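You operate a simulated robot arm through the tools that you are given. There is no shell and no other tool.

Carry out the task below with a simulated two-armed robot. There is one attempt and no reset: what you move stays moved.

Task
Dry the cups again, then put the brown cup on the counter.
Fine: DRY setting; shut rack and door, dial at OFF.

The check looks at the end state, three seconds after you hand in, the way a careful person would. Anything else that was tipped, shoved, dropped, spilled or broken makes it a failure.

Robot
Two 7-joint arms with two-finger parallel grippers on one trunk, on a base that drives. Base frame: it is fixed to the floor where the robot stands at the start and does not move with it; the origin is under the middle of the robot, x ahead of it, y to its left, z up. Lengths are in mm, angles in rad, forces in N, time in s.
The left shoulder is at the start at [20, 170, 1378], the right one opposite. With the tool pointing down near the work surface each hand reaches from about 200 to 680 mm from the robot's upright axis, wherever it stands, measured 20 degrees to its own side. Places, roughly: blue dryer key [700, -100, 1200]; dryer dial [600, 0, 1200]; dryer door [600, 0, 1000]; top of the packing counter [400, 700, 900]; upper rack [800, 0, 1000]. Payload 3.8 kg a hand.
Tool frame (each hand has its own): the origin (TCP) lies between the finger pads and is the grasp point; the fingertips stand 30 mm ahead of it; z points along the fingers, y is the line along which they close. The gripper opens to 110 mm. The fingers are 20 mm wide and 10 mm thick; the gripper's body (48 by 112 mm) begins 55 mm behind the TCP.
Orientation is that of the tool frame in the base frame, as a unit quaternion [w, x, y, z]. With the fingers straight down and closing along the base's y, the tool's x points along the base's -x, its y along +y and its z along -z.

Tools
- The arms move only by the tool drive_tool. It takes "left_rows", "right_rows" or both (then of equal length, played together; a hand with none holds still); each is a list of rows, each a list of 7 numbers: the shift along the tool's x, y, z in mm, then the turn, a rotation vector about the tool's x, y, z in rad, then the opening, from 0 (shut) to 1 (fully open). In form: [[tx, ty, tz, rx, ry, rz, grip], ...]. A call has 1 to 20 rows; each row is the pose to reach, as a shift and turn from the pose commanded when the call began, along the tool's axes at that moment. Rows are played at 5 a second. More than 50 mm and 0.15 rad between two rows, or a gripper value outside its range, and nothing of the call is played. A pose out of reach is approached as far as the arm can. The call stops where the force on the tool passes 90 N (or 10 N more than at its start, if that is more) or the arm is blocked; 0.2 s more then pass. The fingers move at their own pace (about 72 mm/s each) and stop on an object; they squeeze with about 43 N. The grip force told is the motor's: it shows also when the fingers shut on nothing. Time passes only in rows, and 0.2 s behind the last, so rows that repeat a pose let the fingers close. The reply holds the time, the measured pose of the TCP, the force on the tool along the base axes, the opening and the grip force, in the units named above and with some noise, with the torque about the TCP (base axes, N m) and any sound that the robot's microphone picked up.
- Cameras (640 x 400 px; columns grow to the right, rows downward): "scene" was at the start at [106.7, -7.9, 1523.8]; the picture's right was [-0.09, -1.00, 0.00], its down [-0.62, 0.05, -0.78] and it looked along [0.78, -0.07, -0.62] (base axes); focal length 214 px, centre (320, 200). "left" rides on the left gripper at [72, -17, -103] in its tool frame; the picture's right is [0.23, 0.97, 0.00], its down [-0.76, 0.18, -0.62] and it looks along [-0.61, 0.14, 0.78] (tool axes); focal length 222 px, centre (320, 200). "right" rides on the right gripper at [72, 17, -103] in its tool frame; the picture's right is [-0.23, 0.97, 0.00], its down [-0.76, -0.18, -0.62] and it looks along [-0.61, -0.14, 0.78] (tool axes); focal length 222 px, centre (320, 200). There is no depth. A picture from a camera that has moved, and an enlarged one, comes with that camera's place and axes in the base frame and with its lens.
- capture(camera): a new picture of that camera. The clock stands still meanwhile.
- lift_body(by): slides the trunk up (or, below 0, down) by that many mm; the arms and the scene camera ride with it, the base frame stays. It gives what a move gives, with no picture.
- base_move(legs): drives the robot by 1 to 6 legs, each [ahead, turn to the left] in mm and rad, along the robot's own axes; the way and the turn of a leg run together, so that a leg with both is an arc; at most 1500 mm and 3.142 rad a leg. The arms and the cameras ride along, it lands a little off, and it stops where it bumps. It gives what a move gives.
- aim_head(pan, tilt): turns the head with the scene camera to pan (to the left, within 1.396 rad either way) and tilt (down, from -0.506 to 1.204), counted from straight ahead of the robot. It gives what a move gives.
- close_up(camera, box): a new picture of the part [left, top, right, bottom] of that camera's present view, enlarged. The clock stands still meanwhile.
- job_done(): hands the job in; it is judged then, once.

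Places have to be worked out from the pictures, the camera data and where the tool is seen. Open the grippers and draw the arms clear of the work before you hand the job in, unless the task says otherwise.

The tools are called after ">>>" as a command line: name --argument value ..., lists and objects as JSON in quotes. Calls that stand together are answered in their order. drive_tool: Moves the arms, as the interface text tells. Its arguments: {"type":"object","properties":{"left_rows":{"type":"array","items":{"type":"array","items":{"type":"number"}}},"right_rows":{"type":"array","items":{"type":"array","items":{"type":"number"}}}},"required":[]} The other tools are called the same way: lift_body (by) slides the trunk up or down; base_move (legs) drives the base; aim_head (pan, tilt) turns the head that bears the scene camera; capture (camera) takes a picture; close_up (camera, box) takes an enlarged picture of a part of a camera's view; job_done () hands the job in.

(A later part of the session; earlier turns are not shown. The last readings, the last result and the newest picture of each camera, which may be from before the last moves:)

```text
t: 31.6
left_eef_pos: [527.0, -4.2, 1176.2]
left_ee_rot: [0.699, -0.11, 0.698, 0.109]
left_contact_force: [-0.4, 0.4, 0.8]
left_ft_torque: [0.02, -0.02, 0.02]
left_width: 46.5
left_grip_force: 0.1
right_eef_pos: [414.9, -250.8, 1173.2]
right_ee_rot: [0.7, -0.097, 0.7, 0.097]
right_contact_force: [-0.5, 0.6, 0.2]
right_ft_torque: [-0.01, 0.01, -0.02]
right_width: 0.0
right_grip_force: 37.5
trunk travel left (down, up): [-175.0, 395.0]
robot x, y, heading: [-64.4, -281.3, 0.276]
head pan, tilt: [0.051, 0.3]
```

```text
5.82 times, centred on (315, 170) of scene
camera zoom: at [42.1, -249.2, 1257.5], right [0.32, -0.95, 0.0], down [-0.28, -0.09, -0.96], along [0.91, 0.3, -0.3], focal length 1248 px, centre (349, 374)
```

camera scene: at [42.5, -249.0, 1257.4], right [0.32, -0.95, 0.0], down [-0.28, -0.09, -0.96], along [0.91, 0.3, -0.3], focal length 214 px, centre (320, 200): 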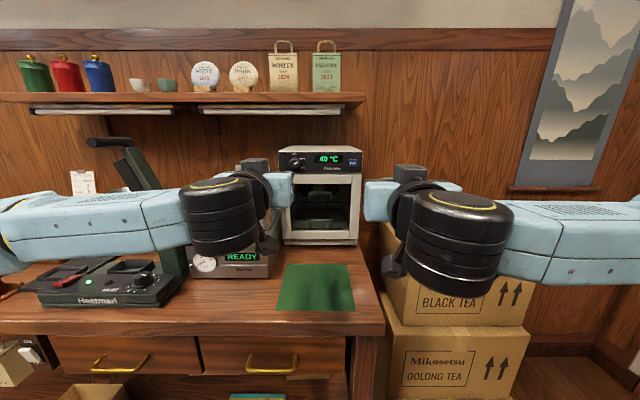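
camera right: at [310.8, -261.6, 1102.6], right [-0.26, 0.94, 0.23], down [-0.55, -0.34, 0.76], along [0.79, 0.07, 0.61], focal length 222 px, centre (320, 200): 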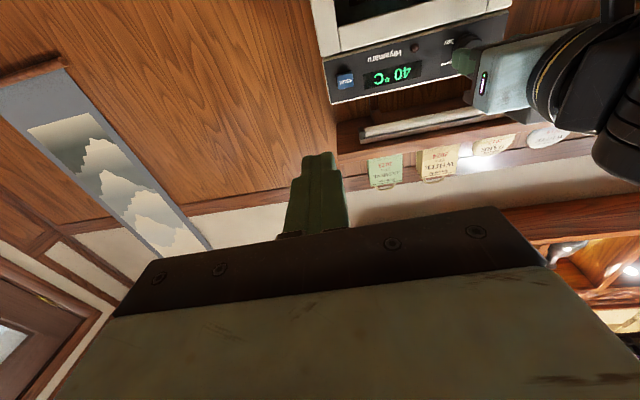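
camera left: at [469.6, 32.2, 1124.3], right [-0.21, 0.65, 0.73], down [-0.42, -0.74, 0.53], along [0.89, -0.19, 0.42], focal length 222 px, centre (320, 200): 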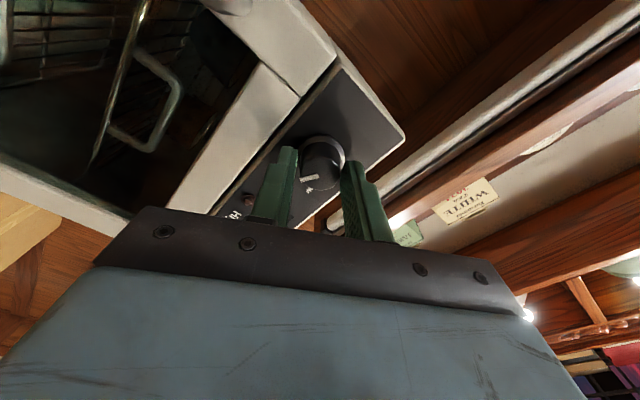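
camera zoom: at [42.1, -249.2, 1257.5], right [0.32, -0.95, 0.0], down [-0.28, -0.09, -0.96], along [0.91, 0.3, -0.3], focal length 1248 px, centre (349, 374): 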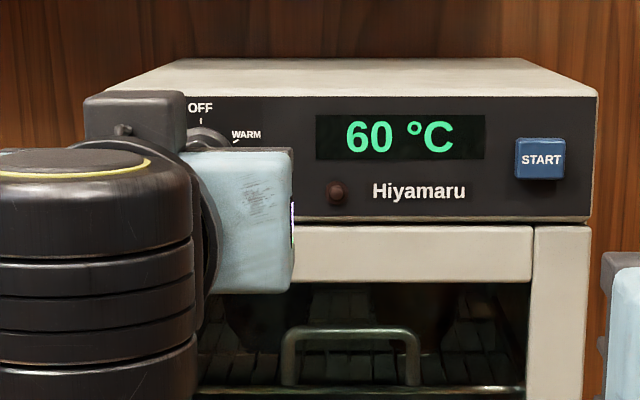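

The pointer now lies on DRY (about 120°) and the display reads 60 °C. Next I'll bring the closed right fingers in front of the START key, about 25 mm short of it.

>>> drive_tool --right_rows '[[-7, 6, 37, -0.01, 0, 0, 0], [-7, 12, 74, -0.02, 0, 0, 0], [-7, 18, 111, -0.03, 0, 0, 0], [-7, 24, 148, -0.045, 0, 0, 0], [-7, 30, 186, -0.045, 0, 0, 0], [-7, 35.8, 224, -0.045, 0, 0, 0]]'

>>> capture --camera "right"

>>> close_up --camera "right" --box '[240, 90, 400, 190]'

>>> close_up --camera "left" --box '[20, 40, 260, 190]'

```text
t: 33.0
left_eef_pos: [527.3, -4.9, 1174.7]
left_ee_rot: [0.698, -0.11, 0.698, 0.11]
left_contact_force: [0.5, 0.0, 0.1]
left_ft_torque: [0.0, -0.01, 0.0]
left_width: 46.3
left_grip_force: 0.0
right_eef_pos: [621.4, -154.0, 1179.3]
right_ee_rot: [0.698, -0.113, 0.699, 0.113]
right_contact_force: [-0.3, 0.0, -0.1]
right_ft_torque: [0.02, 0.0, 0.02]
right_width: 0.1
right_grip_force: 37.7
trunk travel left (down, up): [-175.0, 395.0]
robot x, y, heading: [-69.0, -282.5, 0.271]
head pan, tilt: [0.051, 0.3]
```

```text
taken
camera right: at [518.1, -169.4, 1108.7], right [-0.31, 0.92, 0.23], down [-0.54, -0.36, 0.76], along [0.79, 0.11, 0.61], focal length 222 px, centre (320, 200)
```

right: 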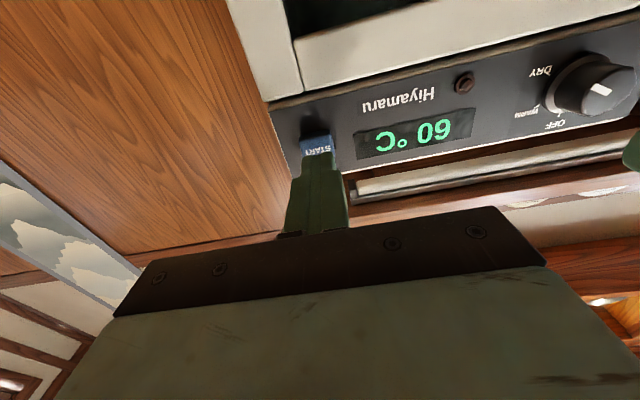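

```text
4.00 times, centred on (320, 140) of right
camera zoom: at [518.1, -169.4, 1108.7], right [-0.31, 0.92, 0.23], down [-0.54, -0.36, 0.76], along [0.79, 0.11, 0.61], focal length 888 px, centre (320, 440)
```

zoom: 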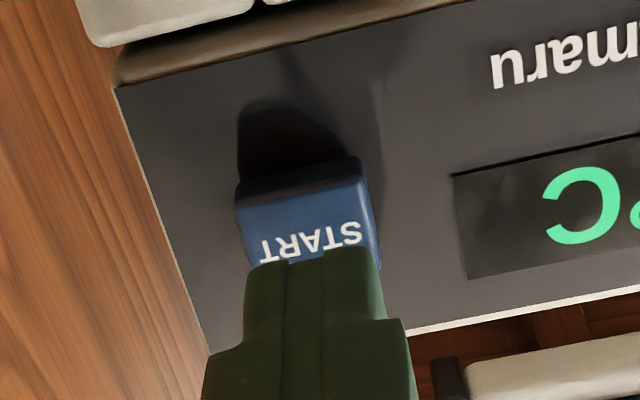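

```text
2.67 times, centred on (140, 115) of left
camera zoom: at [433.9, -52.8, 1103.9], right [-0.3, 0.93, -0.23], down [-0.65, -0.02, 0.76], along [0.7, 0.38, 0.61], focal length 592 px, centre (800, 427)
```

zoom: 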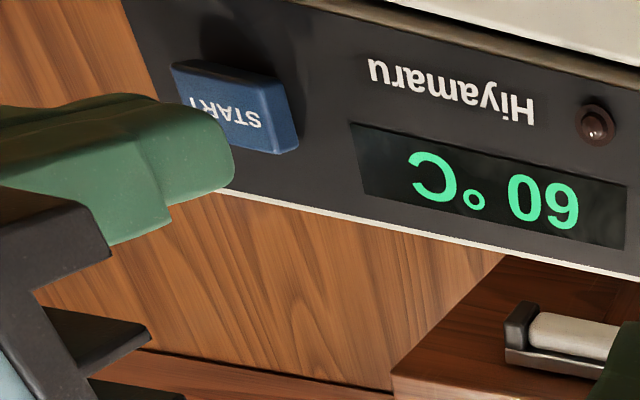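

The fingertips are centred on the key, about 20–25 mm short. I'll advance in small steps and watch the force and the display.

>>> drive_tool --right_rows '[[0, 0, 6, 0, 0, 0, 0], [0, 0, 12, 0, 0, 0, 0], [0, 0, 16, 0, 0, 0, 0], [0, 0, 18, 0, 0, 0, 0]]'

>>> close_up --camera "left" --box '[20, 40, 260, 190]'

```text
t: 34.0
left_eef_pos: [526.9, -5.6, 1176.2]
left_ee_rot: [0.699, -0.11, 0.698, 0.11]
left_contact_force: [-0.5, 0.2, 0.8]
left_ft_torque: [0.0, 0.0, 0.01]
left_width: 46.4
left_grip_force: 0.1
right_eef_pos: [638.7, -148.2, 1178.8]
right_ee_rot: [0.698, -0.113, 0.698, 0.113]
right_contact_force: [-1.7, 0.1, 0.0]
right_ft_torque: [-0.02, 0.0, -0.01]
right_width: 0.0
right_grip_force: 38.0
trunk travel left (down, up): [-175.0, 395.0]
robot x, y, heading: [-67.8, -285.5, 0.27]
head pan, tilt: [0.051, 0.3]
heard: click
```

```text
2.67 times, centred on (140, 115) of left
camera zoom: at [433.3, -53.4, 1104.4], right [-0.3, 0.93, -0.23], down [-0.65, -0.02, 0.76], along [0.7, 0.38, 0.61], focal length 592 px, centre (800, 427)
```

zoom: 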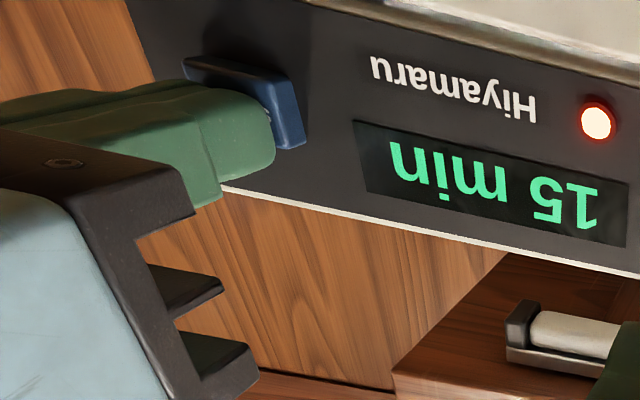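

I heard a click; the display shows "15 min" and the lamp is lit, so the drying cycle is running. I'll back the right hand off and keep watching the display.

>>> drive_tool --right_rows '[[0, 0, -15, 0, 0, 0, 0], [0, 0, -50, 0, 0, 0, 0], [0, 0, -90, 0, 0, 0, 0], [0, 0, -130, 0, 0, 0, 0], [0, 0, -160, 0, 0, 0, 0]]' --left_rows '[[0, 0, -15, 0, 0, 0, 0.42], [0, 0, -30, 0, 0, 0, 0.42], [0, 0, -50, 0, 0, 0, 0.42], [0, 0, -70, 0, 0, 0, 0.42], [0, 0, -90, 0, 0, 0, 0.42]]'

>>> capture --camera "scene"

>>> close_up --camera "scene" --box '[250, 140, 370, 250]'

>>> capture --camera "left"

```text
t: 35.2
left_eef_pos: [440.9, -33.0, 1176.4]
left_ee_rot: [0.698, -0.111, 0.698, 0.111]
left_contact_force: [-0.8, -0.1, -0.1]
left_ft_torque: [0.02, 0.01, 0.0]
left_width: 46.0
left_grip_force: 0.0
right_eef_pos: [484.8, -200.4, 1180.8]
right_ee_rot: [0.698, -0.112, 0.698, 0.112]
right_contact_force: [-0.6, -0.2, 1.3]
right_ft_torque: [0.02, -0.02, 0.0]
right_width: 0.0
right_grip_force: 37.7
trunk travel left (down, up): [-175.0, 395.0]
robot x, y, heading: [-72.9, -282.3, 0.273]
head pan, tilt: [0.051, 0.3]
```

```text
taken
camera scene: at [41.7, -249.4, 1257.6], right [0.32, -0.95, 0.0], down [-0.28, -0.09, -0.96], along [0.91, 0.3, -0.3], focal length 214 px, centre (320, 200)
```

scene: 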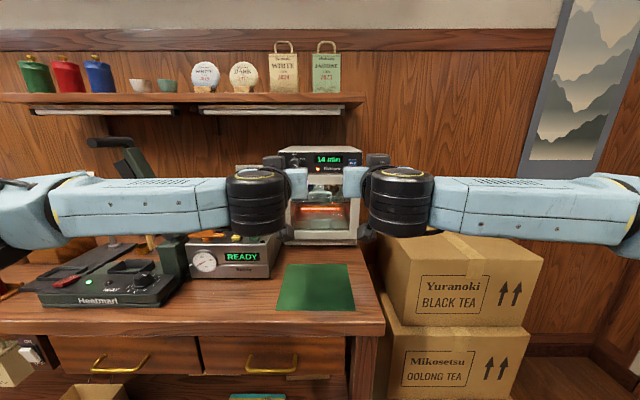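

```text
3.64 times, centred on (310, 195) of scene
camera zoom: at [41.7, -249.4, 1257.6], right [0.32, -0.95, 0.0], down [-0.28, -0.09, -0.96], along [0.91, 0.3, -0.3], focal length 780 px, centre (356, 218)
```

zoom: 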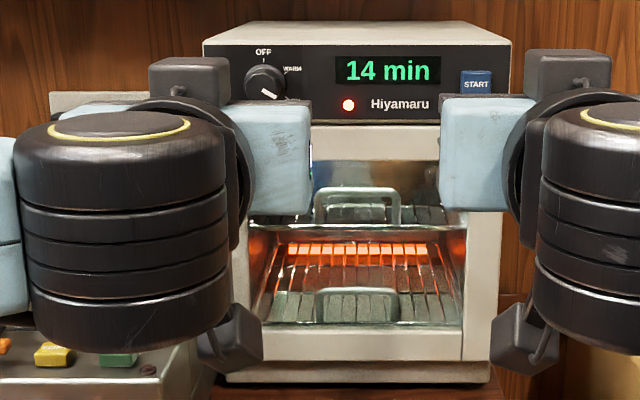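

```text
taken
camera left: at [347.6, -81.3, 1103.5], right [-0.3, 0.93, -0.23], down [-0.65, -0.02, 0.76], along [0.7, 0.38, 0.61], focal length 222 px, centre (320, 200)
```

left: 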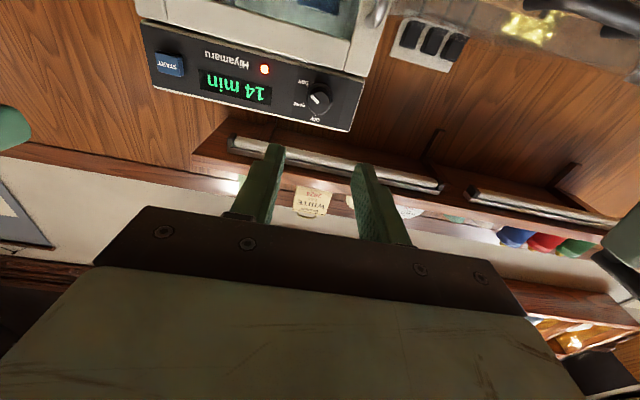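

The timer counts down roughly one "minute" per second, and the interior is lit by the heater. I'll zoom on the window to see the cups while waiting.

>>> close_up --camera "scene" --box '[290, 180, 356, 222]'

>>> drive_tool --left_rows '[[0, 0, 0, 0, 0, 0, 0.42], [0, 0, 0, 0, 0, 0, 0.42], [0, 0, 0, 0, 0, 0, 0.42], [0, 0, 0, 0, 0, 0, 0.42], [0, 0, 0, 0, 0, 0, 0.42], [0, 0, 0, 0, 0, 0, 0.42], [0, 0, 0, 0, 0, 0, 0.42], [0, 0, 0, 0, 0, 0, 0.42], [0, 0, 0, 0, 0, 0, 0.42], [0, 0, 0, 0, 0, 0, 0.42]]' --right_rows '[[0, 20, -20, 0, 0, 0, 0], [0, 20, -50, 0, 0, 0, 0], [0, 0, -90, 0, 0, 0, 0], [0, -40, -120, 0, 0, 0, 0], [0, -80, -140, 0, 0, 0, 0], [0, -110, -150, 0, 0, 0, 0], [0, -110, -150, 0, 0, 0, 0], [0, -110, -150, 0, 0, 0, 0], [0, -110, -150, 0, 0, 0, 0], [0, -110, -150, 0, 0, 0, 0]]'

>>> close_up --camera "scene" --box '[250, 140, 370, 250]'

```text
9.52 times, centred on (323, 201) of scene
camera zoom: at [41.7, -249.4, 1257.6], right [0.32, -0.95, 0.0], down [-0.28, -0.09, -0.96], along [0.91, 0.3, -0.3], focal length 2043 px, centre (291, 190)
```

zoom: 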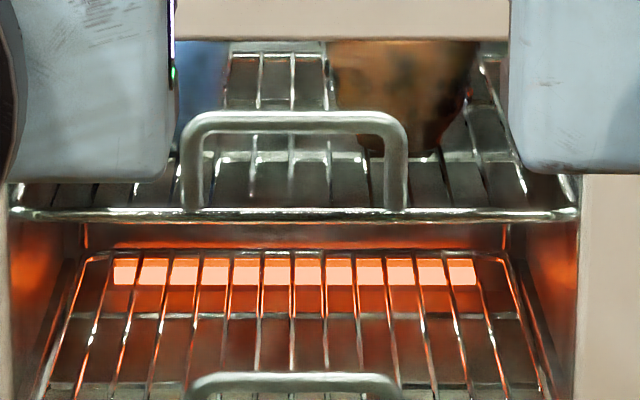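

```text
t: 37.4
left_eef_pos: [441.0, -33.2, 1175.5]
left_ee_rot: [0.698, -0.111, 0.698, 0.111]
left_contact_force: [0.7, -0.5, -0.3]
left_ft_torque: [0.01, 0.0, 0.03]
left_width: 46.5
left_grip_force: 0.1
right_eef_pos: [394.0, -340.3, 1188.8]
right_ee_rot: [0.698, -0.113, 0.698, 0.113]
right_contact_force: [0.1, 0.6, -0.3]
right_ft_torque: [0.0, -0.02, -0.03]
right_width: 0.0
right_grip_force: 37.3
right hand out of reach, approached as far as the arm can: row 5, 6, 7, 8, 9, 10
trunk travel left (down, up): [-175.0, 395.0]
robot x, y, heading: [-68.2, -286.0, 0.275]
head pan, tilt: [0.051, 0.3]
```

```text
3.64 times, centred on (310, 195) of scene
camera zoom: at [42.1, -249.3, 1257.5], right [0.32, -0.95, 0.0], down [-0.28, -0.09, -0.96], along [0.91, 0.3, -0.3], focal length 780 px, centre (356, 218)
```

zoom: 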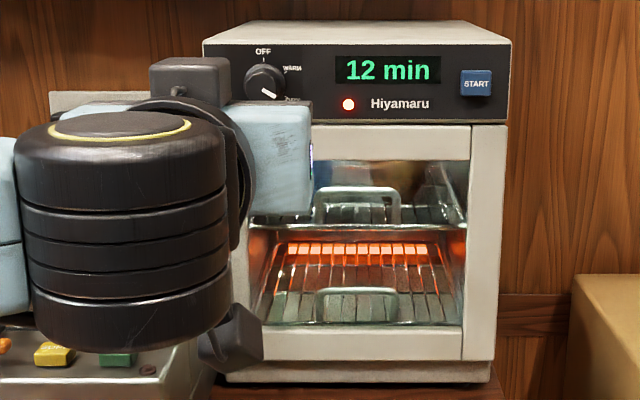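

The left cup is blue and the right cup, on the upper rack behind the handle, is brown. While the timer runs I'll raise the left hand out of the view so I can measure the door handle and the neighbouring sealer.

>>> drive_tool --left_rows '[[-30, 0, 0, 0, 0, 0, 0.42], [-60, 0, -10, 0, 0, 0, 0.42], [-90, 0, -20, 0, 0, 0, 0.42], [-120, 0, -30, 0, 0, 0, 0.42], [-150, 0, -40, 0, 0, 0, 0.42], [-170, 0, -50, 0, 0, 0, 0.42]]'

>>> capture --camera "scene"

>>> close_up --camera "scene" --box '[230, 140, 360, 260]'

>>> close_up --camera "scene" --box '[260, 170, 320, 250]'

```text
t: 38.8
left_eef_pos: [392.9, -49.6, 1345.5]
left_ee_rot: [0.698, -0.111, 0.698, 0.111]
left_contact_force: [0.1, 0.6, -0.6]
left_ft_torque: [0.0, 0.03, 0.0]
left_width: 46.1
left_grip_force: 0.1
right_eef_pos: [393.3, -340.0, 1187.3]
right_ee_rot: [0.698, -0.113, 0.698, 0.113]
right_contact_force: [-0.4, -0.1, -0.6]
right_ft_torque: [0.0, -0.04, -0.02]
right_width: 0.3
right_grip_force: 37.8
trunk travel left (down, up): [-175.0, 395.0]
robot x, y, heading: [-64.3, -281.7, 0.275]
head pan, tilt: [0.051, 0.3]
```

```text
taken
camera scene: at [41.9, -249.4, 1257.5], right [0.32, -0.95, 0.0], down [-0.28, -0.09, -0.96], along [0.91, 0.3, -0.3], focal length 214 px, centre (320, 200)
```

scene: 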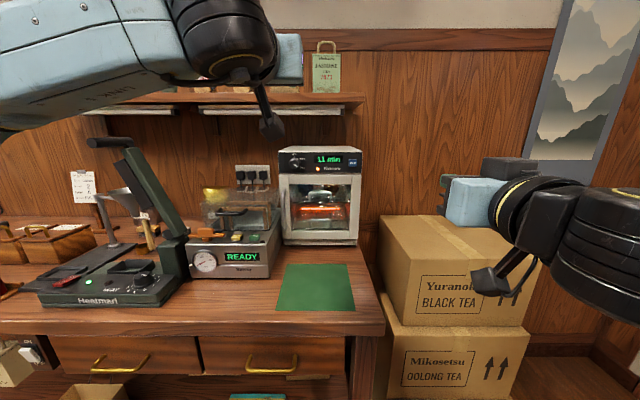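

```text
3.33 times, centred on (295, 200) of scene
camera zoom: at [41.9, -249.4, 1257.5], right [0.32, -0.95, 0.0], down [-0.28, -0.09, -0.96], along [0.91, 0.3, -0.3], focal length 715 px, centre (403, 200)
```

zoom: 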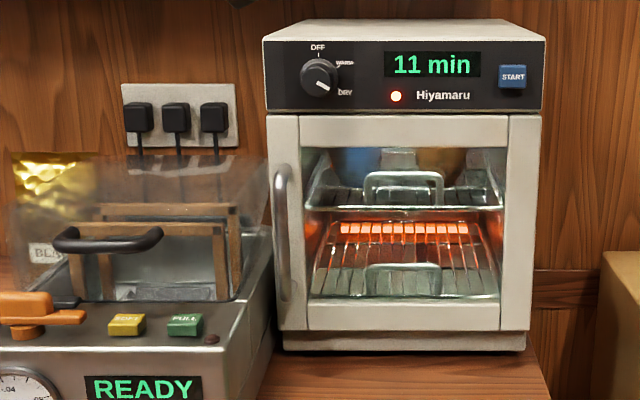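

```text
5.00 times, centred on (290, 210) of scene
camera zoom: at [41.9, -249.4, 1257.5], right [0.32, -0.95, 0.0], down [-0.28, -0.09, -0.96], along [0.91, 0.3, -0.3], focal length 1072 px, centre (470, 150)
```

zoom: 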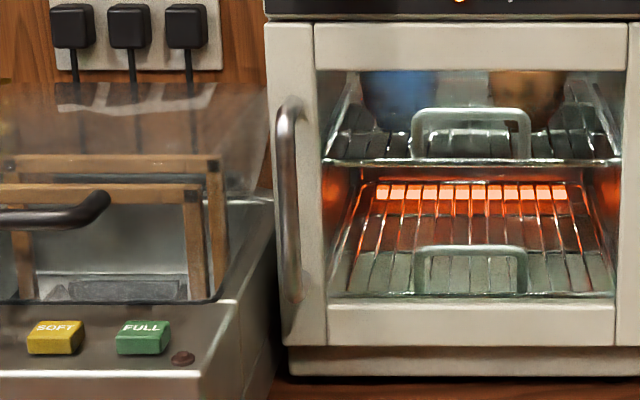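

The handle bar stands in front of the door's left stile at about r=138 (bench frame), with the sealer's clear dome just to its left. I'll wait out the rest of the drying cycle.

>>> drive_tool --left_rows '[[0, 0, 0, 0, 0, 0, 0.42], [0, 0, 0, 0, 0, 0, 0.42], [0, 0, 0, 0, 0, 0, 0.42], [0, 0, 0, 0, 0, 0, 0.42], [0, 0, 0, 0, 0, 0, 0.42], [0, 0, 0, 0, 0, 0, 0.42], [0, 0, 0, 0, 0, 0, 0.42], [0, 0, 0, 0, 0, 0, 0.42], [0, 0, 0, 0, 0, 0, 0.42], [0, 0, 0, 0, 0, 0, 0.42], [0, 0, 0, 0, 0, 0, 0.42], [0, 0, 0, 0, 0, 0, 0.42], [0, 0, 0, 0, 0, 0, 0.42], [0, 0, 0, 0, 0, 0, 0.42], [0, 0, 0, 0, 0, 0, 0.42], [0, 0, 0, 0, 0, 0, 0.42], [0, 0, 0, 0, 0, 0, 0.42], [0, 0, 0, 0, 0, 0, 0.42], [0, 0, 0, 0, 0, 0, 0.42], [0, 0, 0, 0, 0, 0, 0.42]]'

>>> close_up --camera "scene" --box '[230, 140, 360, 260]'

>>> drive_tool --left_rows '[[0, 0, 0, 0, 0, 0, 0.42], [0, 0, 0, 0, 0, 0, 0.42], [0, 0, 0, 0, 0, 0, 0.42], [0, 0, 0, 0, 0, 0, 0.42], [0, 0, 0, 0, 0, 0, 0.42], [0, 0, 0, 0, 0, 0, 0.42], [0, 0, 0, 0, 0, 0, 0.42], [0, 0, 0, 0, 0, 0, 0.42], [0, 0, 0, 0, 0, 0, 0.42], [0, 0, 0, 0, 0, 0, 0.42], [0, 0, 0, 0, 0, 0, 0.42], [0, 0, 0, 0, 0, 0, 0.42], [0, 0, 0, 0, 0, 0, 0.42], [0, 0, 0, 0, 0, 0, 0.42], [0, 0, 0, 0, 0, 0, 0.42], [0, 0, 0, 0, 0, 0, 0.42], [0, 0, 0, 0, 0, 0, 0.42], [0, 0, 0, 0, 0, 0, 0.42], [0, 0, 0, 0, 0, 0, 0.42], [0, 0, 0, 0, 0, 0, 0.42]]'

>>> close_up --camera "scene" --box '[230, 140, 360, 260]'

```text
t: 43.0
left_eef_pos: [393.8, -48.7, 1345.1]
left_ee_rot: [0.698, -0.11, 0.699, 0.11]
left_contact_force: [0.0, -0.4, -1.0]
left_ft_torque: [-0.03, -0.01, 0.04]
left_width: 46.4
left_grip_force: 0.1
right_eef_pos: [393.9, -342.5, 1188.2]
right_ee_rot: [0.698, -0.112, 0.698, 0.112]
right_contact_force: [1.0, -0.1, 0.2]
right_ft_torque: [0.03, -0.01, -0.02]
right_width: 0.0
right_grip_force: 37.7
trunk travel left (down, up): [-175.0, 395.0]
robot x, y, heading: [-68.9, -283.6, 0.273]
head pan, tilt: [0.051, 0.3]
```

```text
3.33 times, centred on (295, 200) of scene
camera zoom: at [42.1, -249.2, 1257.5], right [0.32, -0.95, 0.0], down [-0.28, -0.09, -0.96], along [0.91, 0.3, -0.3], focal length 715 px, centre (403, 200)
```

zoom: 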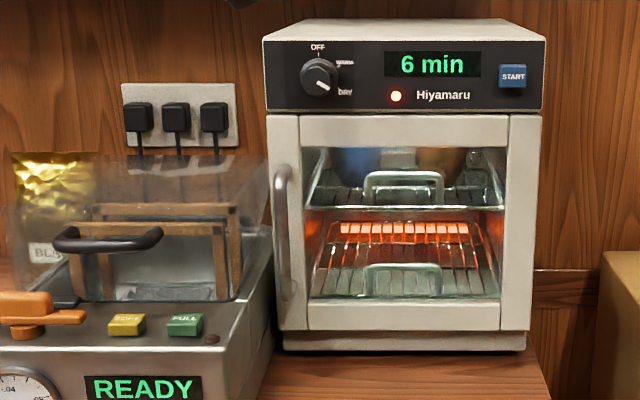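

```text
t: 47.2
left_eef_pos: [393.7, -49.1, 1343.7]
left_ee_rot: [0.699, -0.111, 0.698, 0.11]
left_contact_force: [-0.2, 0.4, -0.7]
left_ft_torque: [-0.02, -0.04, 0.02]
left_width: 46.3
left_grip_force: 0.2
right_eef_pos: [394.0, -339.9, 1188.4]
right_ee_rot: [0.698, -0.112, 0.698, 0.112]
right_contact_force: [0.7, 0.3, 0.1]
right_ft_torque: [0.01, -0.02, 0.0]
right_width: 0.3
right_grip_force: 37.8
trunk travel left (down, up): [-175.0, 395.0]
robot x, y, heading: [-64.6, -284.3, 0.272]
head pan, tilt: [0.051, 0.3]
```

```text
3.33 times, centred on (295, 200) of scene
camera zoom: at [42.1, -249.2, 1257.5], right [0.32, -0.95, 0.0], down [-0.28, -0.09, -0.96], along [0.91, 0.3, -0.3], focal length 715 px, centre (403, 200)
```

zoom: 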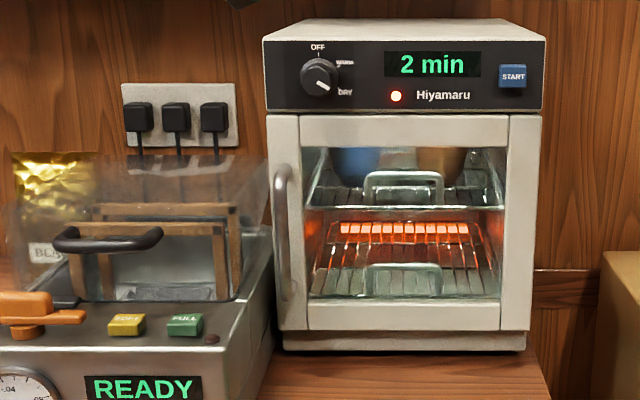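

The display shows 2 min left. I'll wait out the remainder.

>>> drive_tool --left_rows '[[0, 0, 0, 0, 0, 0, 0.42], [0, 0, 0, 0, 0, 0, 0.42], [0, 0, 0, 0, 0, 0, 0.42], [0, 0, 0, 0, 0, 0, 0.42], [0, 0, 0, 0, 0, 0, 0.42], [0, 0, 0, 0, 0, 0, 0.42], [0, 0, 0, 0, 0, 0, 0.42], [0, 0, 0, 0, 0, 0, 0.42], [0, 0, 0, 0, 0, 0, 0.42], [0, 0, 0, 0, 0, 0, 0.42], [0, 0, 0, 0, 0, 0, 0.42], [0, 0, 0, 0, 0, 0, 0.42], [0, 0, 0, 0, 0, 0, 0.42], [0, 0, 0, 0, 0, 0, 0.42], [0, 0, 0, 0, 0, 0, 0.42]]'

>>> close_up --camera "scene" --box '[230, 140, 360, 260]'

```text
t: 50.4
left_eef_pos: [393.5, -48.1, 1345.1]
left_ee_rot: [0.698, -0.111, 0.698, 0.111]
left_contact_force: [-0.2, -0.6, 0.6]
left_ft_torque: [-0.03, 0.0, 0.0]
left_width: 46.5
left_grip_force: 0.1
right_eef_pos: [394.2, -340.7, 1187.6]
right_ee_rot: [0.698, -0.112, 0.698, 0.112]
right_contact_force: [-0.4, -0.2, 0.1]
right_ft_torque: [0.01, 0.01, -0.01]
right_width: 0.2
right_grip_force: 37.4
trunk travel left (down, up): [-175.0, 395.0]
robot x, y, heading: [-67.4, -286.3, 0.275]
head pan, tilt: [0.051, 0.3]
```

```text
3.33 times, centred on (295, 200) of scene
camera zoom: at [42.1, -249.2, 1257.5], right [0.32, -0.95, 0.0], down [-0.28, -0.09, -0.96], along [0.91, 0.3, -0.3], focal length 715 px, centre (403, 200)
```

zoom: 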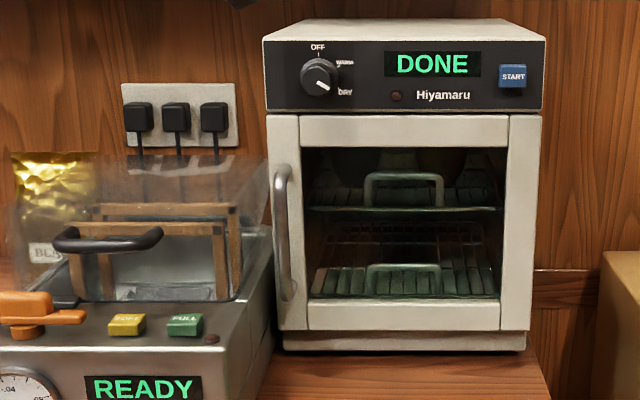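

The display says DONE and the lamp is out. While the left hand is close I'll set the dial to OFF now. First it goes back to the pre-grasp spot in front of the knob, rolled +60° so the 120° counter-clockwise turn stays in wrist range.

>>> drive_tool --left_rows '[[34, 0, 10, 0, 0, 0.131, 0.45], [68, 0, 20, 0, 0, 0.262, 0.45], [102, 0, 30, 0, 0, 0.393, 0.45], [136, 0, 40, 0, 0, 0.524, 0.45], [170, 0, 55, 0, 0, 0.655, 0.45], [170, 0, 85, 0, 0, 0.786, 0.45], [170, 0, 115, 0, 0, 0.917, 0.45], [170, 0, 140, 0, 0, 1.047, 0.45]]'

>>> capture --camera "left"

>>> close_up --camera "left" --box '[240, 80, 400, 180]'

```text
t: 52.2
left_eef_pos: [528.3, -3.0, 1175.2]
left_ee_rot: [0.549, 0.253, 0.66, 0.446]
left_contact_force: [0.0, -0.1, 0.5]
left_ft_torque: [0.04, -0.01, 0.0]
left_width: 49.5
left_grip_force: 0.1
right_eef_pos: [394.5, -340.4, 1188.4]
right_ee_rot: [0.698, -0.111, 0.699, 0.112]
right_contact_force: [-0.5, 0.4, -0.3]
right_ft_torque: [-0.01, -0.01, 0.0]
right_width: 0.2
right_grip_force: 37.9
trunk travel left (down, up): [-175.0, 395.0]
robot x, y, heading: [-64.9, -286.4, 0.275]
head pan, tilt: [0.051, 0.3]
```

```text
taken
camera left: at [413.0, 15.4, 1124.3], right [-0.21, 0.65, 0.73], down [-0.42, -0.74, 0.53], along [0.88, -0.19, 0.43], focal length 222 px, centre (320, 200)
```

left: 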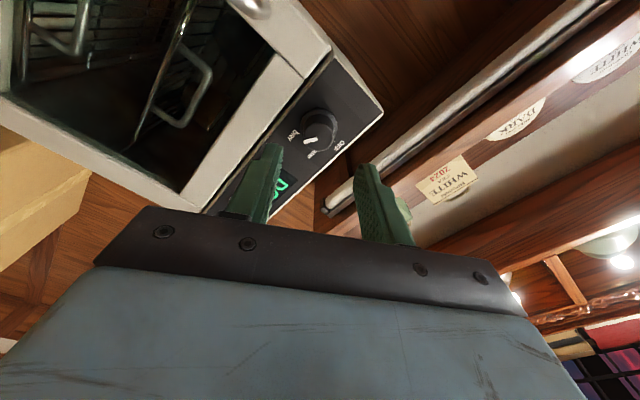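

```text
4.00 times, centred on (320, 130) of left
camera zoom: at [413.0, 15.4, 1124.3], right [-0.21, 0.65, 0.73], down [-0.42, -0.74, 0.53], along [0.88, -0.19, 0.43], focal length 888 px, centre (320, 480)
```

zoom: 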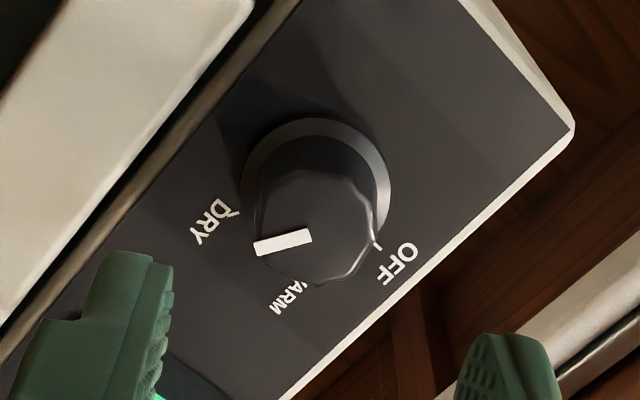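

The knob sits within 2 mm of the tool axis. I'll correct that, advance 61 mm and close on it.

>>> drive_tool --left_rows '[[-1.6, -0.6, 20, 0, 0, 0, 0.45], [-1.6, -0.6, 40, 0, 0, 0, 0.45], [-1.6, -0.6, 61, 0, 0, 0, 0.45], [-1.6, -0.6, 61, 0, 0, 0, 0.0], [-1.6, -0.6, 61, 0, 0, 0, 0.0], [-1.6, -0.6, 61, 0, 0, 0, 0.0]]'

>>> drive_tool --left_rows '[[0, 0, 0, 0, 0, -0.14, 0], [0, 0, 0, 0, 0, -0.28, 0], [0, 0, 0, 0, 0, -0.42, 0], [0, 0, 0, 0, 0, -0.56, 0], [0, 0, 0, 0, 0, -0.7, 0], [0, 0, 0, 0, 0, -0.84, 0], [0, 0, 0, 0, 0, -0.98, 0], [0, 0, 0, 0, 0, -1.12, 0], [0, 0, 0, 0, 0, -1.26, 0], [0, 0, 0, 0, 0, -1.4, 0], [0, 0, 0, 0, 0, -1.54, 0], [0, 0, 0, 0, 0, -1.68, 0], [0, 0, 0, 0, 0, -1.82, 0], [0, 0, 0, 0, 0, -1.96, 0], [0, 0, 0, 0, 0, -2.09, 0], [0, 0, 0, 0, 0, -2.09, 0]]'

>>> capture --camera "left"

>>> close_up --camera "scene" --box '[230, 140, 360, 260]'

```text
t: 53.6
left_eef_pos: [587.7, 13.5, 1174.8]
left_ee_rot: [0.549, 0.255, 0.661, 0.444]
left_contact_force: [2.2, -2.9, -6.3]
left_ft_torque: [-0.04, 0.01, -0.36]
left_width: 31.6
left_grip_force: 45.1
right_eef_pos: [394.5, -339.7, 1187.9]
right_ee_rot: [0.697, -0.112, 0.699, 0.113]
right_contact_force: [0.0, -0.4, -0.7]
right_ft_torque: [0.01, -0.01, 0.01]
right_width: 0.0
right_grip_force: 37.4
trunk travel left (down, up): [-175.0, 395.0]
robot x, y, heading: [-66.0, -286.7, 0.274]
head pan, tilt: [0.051, 0.3]
```

```text
t: 57.0
left_eef_pos: [586.0, 14.3, 1174.8]
left_ee_rot: [0.66, -0.446, 0.549, -0.252]
left_contact_force: [0.8, 6.2, -7.7]
left_ft_torque: [-0.1, 0.27, 0.37]
left_width: 31.1
left_grip_force: 44.6
right_eef_pos: [395.2, -339.0, 1187.4]
right_ee_rot: [0.698, -0.113, 0.699, 0.112]
right_contact_force: [0.5, 0.0, 0.2]
right_ft_torque: [0.0, 0.0, -0.01]
right_width: 0.1
right_grip_force: 37.8
trunk travel left (down, up): [-175.0, 395.0]
robot x, y, heading: [-67.1, -285.7, 0.274]
head pan, tilt: [0.051, 0.3]
```

```text
taken
camera left: at [509.8, -85.6, 1153.7], right [-0.09, 0.28, -0.96], down [-0.82, 0.52, 0.23], along [0.56, 0.81, 0.18], focal length 222 px, centre (320, 200)
```

left: 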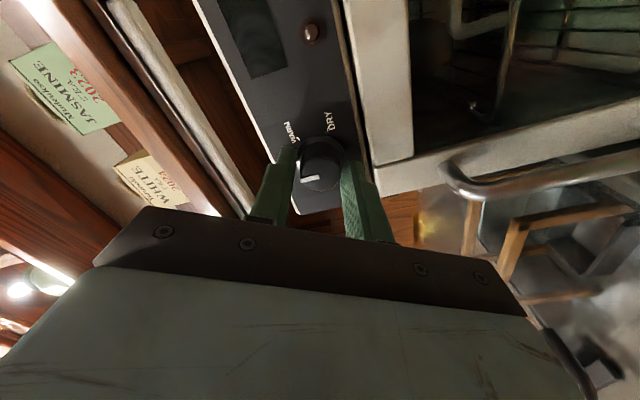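

```text
3.33 times, centred on (295, 200) of scene
camera zoom: at [43.0, -247.7, 1257.3], right [0.32, -0.95, 0.0], down [-0.28, -0.1, -0.95], along [0.91, 0.3, -0.3], focal length 715 px, centre (403, 200)
```

zoom: 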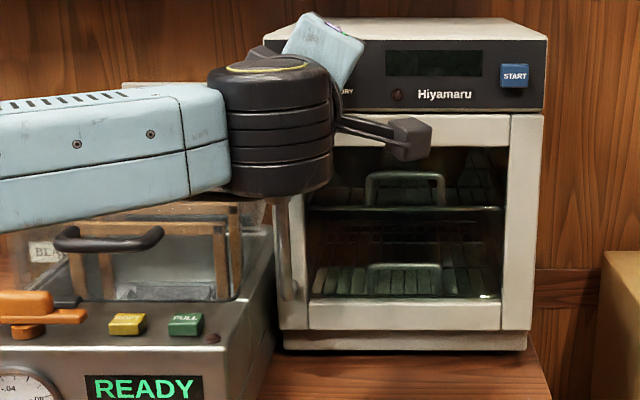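

The display is dark, so the dial is at OFF. This rolled view also shows the door handle from the side, so I'll zoom on it for its standoff before releasing the knob.

>>> close_up --camera "left" --box '[380, 80, 640, 243]'

>>> close_up --camera "left" --box '[260, 100, 380, 200]'

```text
2.45 times, centred on (510, 162) of left
camera zoom: at [509.8, -85.6, 1153.7], right [-0.09, 0.28, -0.96], down [-0.82, 0.52, 0.23], along [0.56, 0.81, 0.18], focal length 545 px, centre (-146, 294)
```

zoom: 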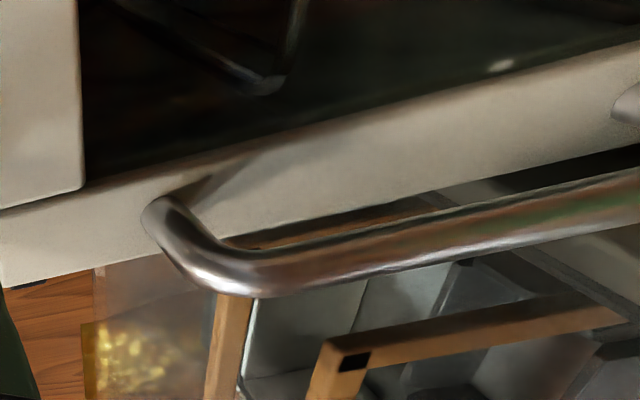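

```text
4.00 times, centred on (320, 150) of left
camera zoom: at [509.8, -85.6, 1153.7], right [-0.09, 0.28, -0.96], down [-0.82, 0.52, 0.23], along [0.56, 0.81, 0.18], focal length 888 px, centre (320, 400)
```

zoom: 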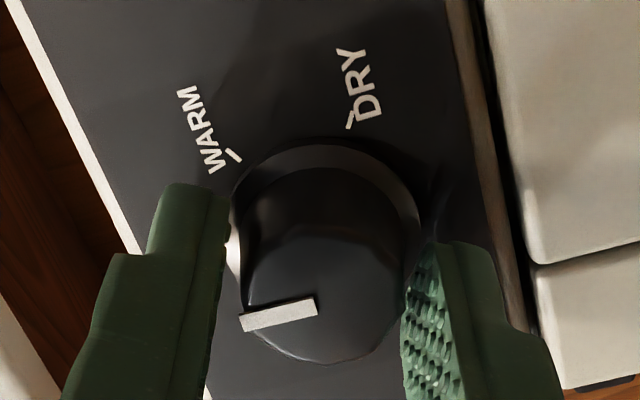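

Triangulating this view with the scene view puts the handle bar at about n=559, r=138.5 in the bench frame, running vertically from z≈985 to 1085 with about 28 mm clear behind it. I'll release the knob, back off and roll level again.

>>> drive_tool --left_rows '[[0, 0, 0, 0, 0, 0, 0.42], [0, 0, 0, 0, 0, 0, 0.42], [0, 0, -20, 0, 0, 0, 0.42], [0, 0, -45, 0, 0, 0, 0.42], [0, 0, -75, 0, 0, 0.13, 0.42], [0, 0, -105, 0, 0, 0.26, 0.42], [0, 0, -130, 0, 0, 0.39, 0.42], [0, 0, -130, 0, 0, 0.52, 0.42], [0, 0, -130, 0, 0, 0.65, 0.42], [0, 0, -130, 0, 0, 0.78, 0.42], [0, 0, -130, 0, 0, 0.91, 0.42], [0, 0, -130, 0, 0, 1.043, 0.42]]'

>>> close_up --camera "left" --box '[240, 50, 400, 150]'

>>> close_up --camera "scene" --box '[230, 140, 360, 260]'

```text
t: 59.6
left_eef_pos: [463.5, -29.1, 1176.5]
left_ee_rot: [0.698, -0.112, 0.698, 0.111]
left_contact_force: [0.8, 0.1, 0.2]
left_ft_torque: [0.02, 0.0, 0.0]
left_width: 46.2
left_grip_force: 0.1
right_eef_pos: [394.3, -341.1, 1187.6]
right_ee_rot: [0.698, -0.112, 0.698, 0.112]
right_contact_force: [-0.2, -1.0, -0.1]
right_ft_torque: [-0.03, 0.01, 0.02]
right_width: 0.2
right_grip_force: 37.6
trunk travel left (down, up): [-175.0, 395.0]
robot x, y, heading: [-69.0, -285.0, 0.273]
head pan, tilt: [0.051, 0.3]
```

```text
4.00 times, centred on (320, 100) of left
camera zoom: at [368.8, -76.6, 1104.4], right [-0.3, 0.93, -0.23], down [-0.65, -0.03, 0.76], along [0.7, 0.38, 0.61], focal length 888 px, centre (320, 600)
```

zoom: 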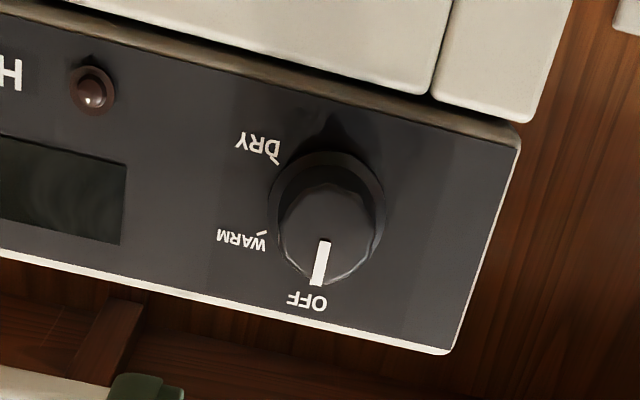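

```text
3.33 times, centred on (295, 200) of scene
camera zoom: at [42.1, -249.3, 1257.5], right [0.32, -0.95, 0.0], down [-0.28, -0.09, -0.96], along [0.91, 0.3, -0.3], focal length 715 px, centre (403, 200)
```

zoom: 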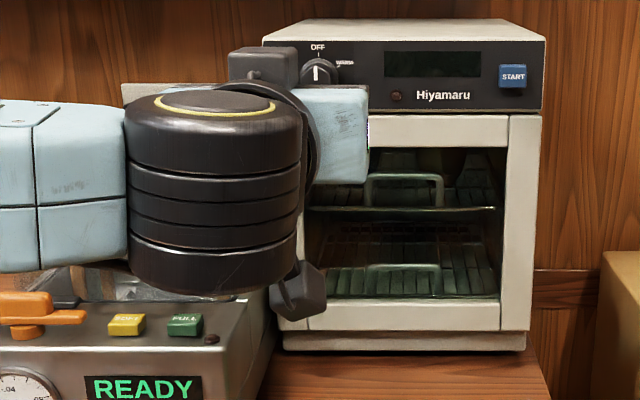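

The dial clearly points at OFF. Next is the door: I'll raise the trunk 150 mm for a better view and an easier downward reach, then bring the left hand in front of the handle pitched about 55° down, to clear the sealer's dome.

>>> lift_body --by 150

>>> drive_tool --left_rows '[[20, 5, 0, 0, 0.137, 0, 0.42], [45, 10, 5, 0, 0.274, 0, 0.42], [75, 15, 12, 0, 0.411, 0, 0.42], [105, 20, 20, 0, 0.548, 0, 0.42], [135, 25, 28, 0, 0.685, 0, 0.42], [165, 30, 38, 0, 0.822, 0, 0.42], [190, 34, 45, 0, 0.96, 0, 0.42]]'

>>> aim_head --pan 0.1 --tilt 0.45

>>> capture --camera "left"

>>> capture --camera "scene"

```text
t: 61.3
left_eef_pos: [463.1, -29.0, 1325.6]
left_ee_rot: [0.698, -0.11, 0.698, 0.111]
left_contact_force: [0.8, -1.0, -0.1]
left_ft_torque: [0.05, 0.01, 0.02]
left_width: 46.2
left_grip_force: 0.1
right_eef_pos: [393.9, -339.6, 1337.4]
right_ee_rot: [0.698, -0.112, 0.698, 0.112]
right_contact_force: [0.2, 0.3, 0.3]
right_ft_torque: [0.03, -0.01, 0.0]
right_width: 0.2
right_grip_force: 37.3
trunk travel left (down, up): [-325.0, 245.0]
robot x, y, heading: [-64.9, -286.3, 0.274]
head pan, tilt: [0.051, 0.3]
```

```text
t: 62.9
left_eef_pos: [495.4, 16.7, 1134.7]
left_ee_rot: [0.295, -0.15, 0.943, 0.047]
left_contact_force: [0.5, -0.8, -0.3]
left_ft_torque: [0.02, 0.0, -0.01]
left_width: 45.8
left_grip_force: 0.0
right_eef_pos: [393.7, -339.9, 1338.0]
right_ee_rot: [0.698, -0.112, 0.699, 0.112]
right_contact_force: [0.5, -0.2, -0.7]
right_ft_torque: [0.01, -0.02, -0.01]
right_width: 0.0
right_grip_force: 37.4
trunk travel left (down, up): [-325.0, 245.0]
robot x, y, heading: [-66.3, -283.9, 0.274]
head pan, tilt: [0.051, 0.3]
```

```text
t: 63.6
left_eef_pos: [494.6, 17.5, 1136.7]
left_ee_rot: [0.298, -0.149, 0.942, 0.047]
left_contact_force: [0.4, -0.4, 0.5]
left_ft_torque: [0.0, -0.02, 0.01]
left_width: 46.3
left_grip_force: 0.1
right_eef_pos: [394.0, -339.9, 1338.0]
right_ee_rot: [0.698, -0.112, 0.698, 0.113]
right_contact_force: [0.8, -0.7, -0.8]
right_ft_torque: [0.02, 0.01, 0.0]
right_width: 0.0
right_grip_force: 37.5
trunk travel left (down, up): [-325.0, 245.0]
robot x, y, heading: [-64.1, -283.5, 0.271]
head pan, tilt: [0.099, 0.45]
```

```text
taken
camera left: at [386.3, -36.2, 1179.6], right [-0.48, 0.87, -0.13], down [0.2, 0.25, 0.95], along [0.86, 0.43, -0.29], focal length 222 px, centre (320, 200)
```

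left: 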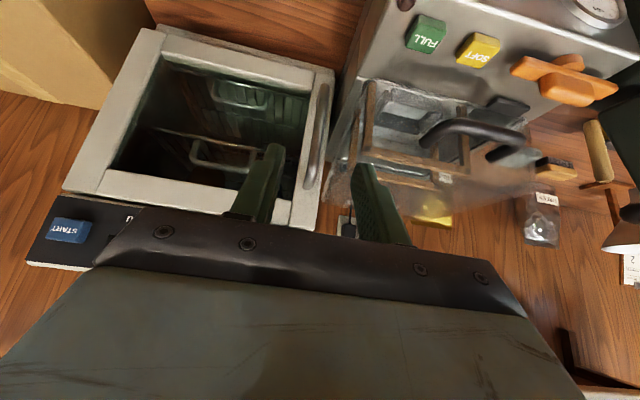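

```text
taken
camera scene: at [39.2, -245.5, 1393.6], right [0.36, -0.93, 0.0], down [-0.4, -0.16, -0.9], along [0.84, 0.33, -0.43], focal length 214 px, centre (320, 200)
```

scene: 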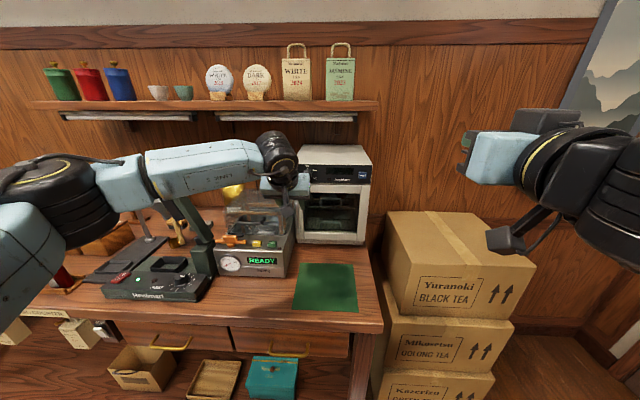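

The left camera now sees the handle between the fingers, with the dome just to the right of it in this flipped view. I'll zoom in to check the clearance between handle and dome.

>>> close_up --camera "left" --box '[230, 60, 430, 220]'

>>> close_up --camera "scene" --box '[210, 170, 350, 280]'

```text
2.50 times, centred on (330, 140) of left
camera zoom: at [386.3, -36.2, 1179.6], right [-0.48, 0.87, -0.13], down [0.2, 0.25, 0.95], along [0.86, 0.43, -0.29], focal length 555 px, centre (295, 350)
```

zoom: 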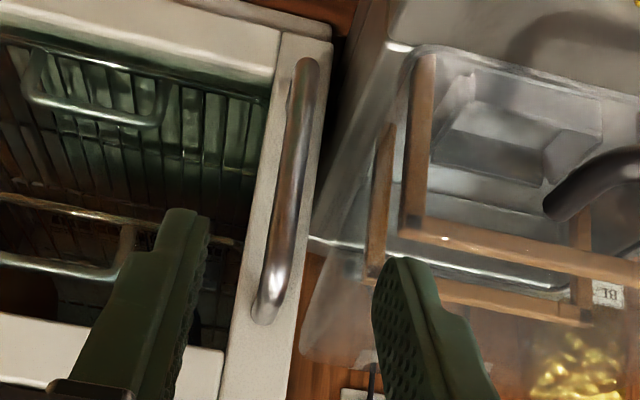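

```text
3.64 times, centred on (280, 225) of scene
camera zoom: at [39.2, -245.5, 1393.6], right [0.36, -0.93, 0.0], down [-0.4, -0.16, -0.9], along [0.84, 0.33, -0.43], focal length 780 px, centre (466, 109)
```

zoom: 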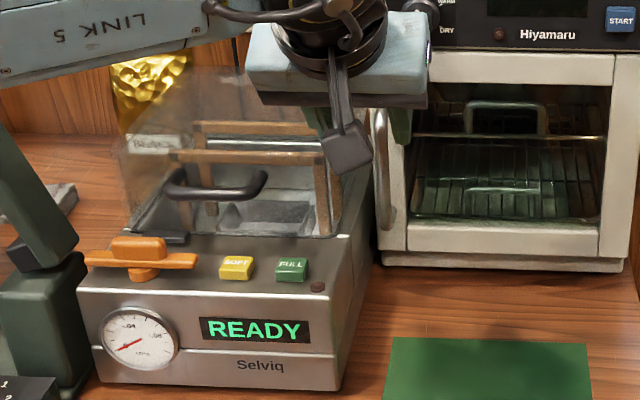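

The dome's front edge starts at about n≈525 and r<103, so fingers opened to 36 mm around the bar at r≈138 clear it, and the hand body stays above it. I'll advance onto the handle but not close yet.

>>> drive_tool --left_rows '[[-6, 0, 20, 0, 0, 0, 0.33], [-12, 0, 40, 0, 0, 0, 0.33], [-18, 0, 60, 0, 0, 0, 0.33], [-25, 0, 82, 0, 0, 0, 0.33], [-31, 0, 100, 0, 0, 0, 0.33]]'

>>> capture --camera "left"

>>> close_up --camera "scene" --box '[230, 130, 370, 260]'

```text
t: 64.8
left_eef_pos: [572.9, 44.8, 1071.6]
left_ee_rot: [0.298, -0.149, 0.942, 0.047]
left_contact_force: [1.0, -0.3, -0.1]
left_ft_torque: [-0.02, -0.02, 0.0]
left_width: 36.2
left_grip_force: 0.0
right_eef_pos: [393.4, -340.9, 1337.1]
right_ee_rot: [0.698, -0.111, 0.699, 0.112]
right_contact_force: [-0.3, 0.2, -0.9]
right_ft_torque: [-0.03, -0.01, -0.03]
right_width: 0.0
right_grip_force: 37.7
trunk travel left (down, up): [-325.0, 245.0]
robot x, y, heading: [-66.0, -286.3, 0.27]
head pan, tilt: [0.099, 0.45]
```

```text
taken
camera left: at [464.9, -8.6, 1115.2], right [-0.48, 0.87, -0.13], down [0.2, 0.25, 0.95], along [0.86, 0.43, -0.29], focal length 222 px, centre (320, 200)
```

left: 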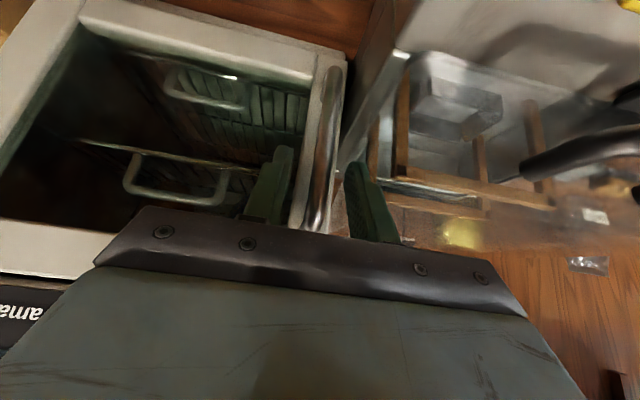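

```text
3.08 times, centred on (300, 195) of scene
camera zoom: at [39.6, -245.6, 1393.5], right [0.36, -0.93, 0.0], down [-0.41, -0.16, -0.9], along [0.84, 0.33, -0.44], focal length 660 px, centre (382, 215)
```

zoom: 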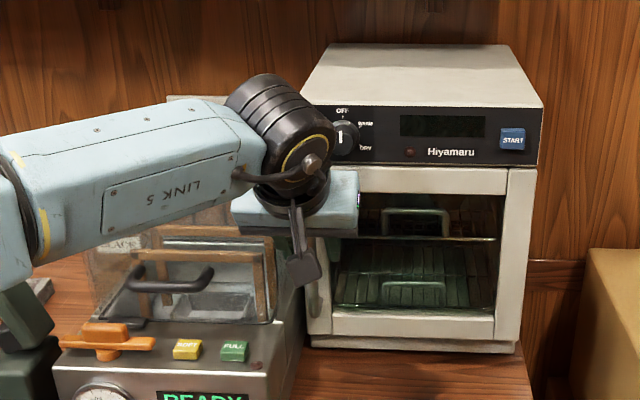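

The bar is centred between the fingers. I'll close on it.

>>> drive_tool --left_rows '[[0, 0, 0, 0, 0, 0, 0.0], [0, 0, 0, 0, 0, 0, 0.0], [0, 0, 0, 0, 0, 0, 0.0]]'

>>> close_up --camera "left" --box '[230, 60, 430, 220]'

```text
t: 65.6
left_eef_pos: [573.0, 45.2, 1071.2]
left_ee_rot: [0.297, -0.149, 0.942, 0.047]
left_contact_force: [-0.2, 0.9, -1.5]
left_ft_torque: [0.13, -0.38, 0.01]
left_width: 11.6
left_grip_force: 45.1
right_eef_pos: [393.8, -340.9, 1337.0]
right_ee_rot: [0.698, -0.113, 0.698, 0.113]
right_contact_force: [0.8, 0.6, -0.4]
right_ft_torque: [0.02, -0.01, 0.0]
right_width: 0.0
right_grip_force: 37.4
trunk travel left (down, up): [-325.0, 245.0]
robot x, y, heading: [-67.6, -282.8, 0.271]
head pan, tilt: [0.099, 0.45]
```

```text
2.50 times, centred on (330, 140) of left
camera zoom: at [464.4, -8.5, 1115.5], right [-0.48, 0.87, -0.13], down [0.2, 0.25, 0.95], along [0.86, 0.43, -0.29], focal length 555 px, centre (295, 350)
```

zoom: 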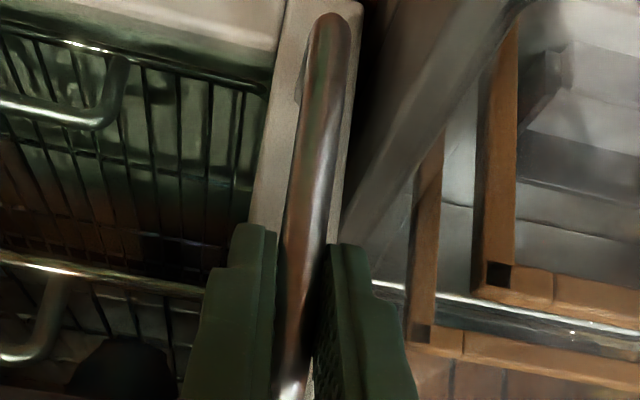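

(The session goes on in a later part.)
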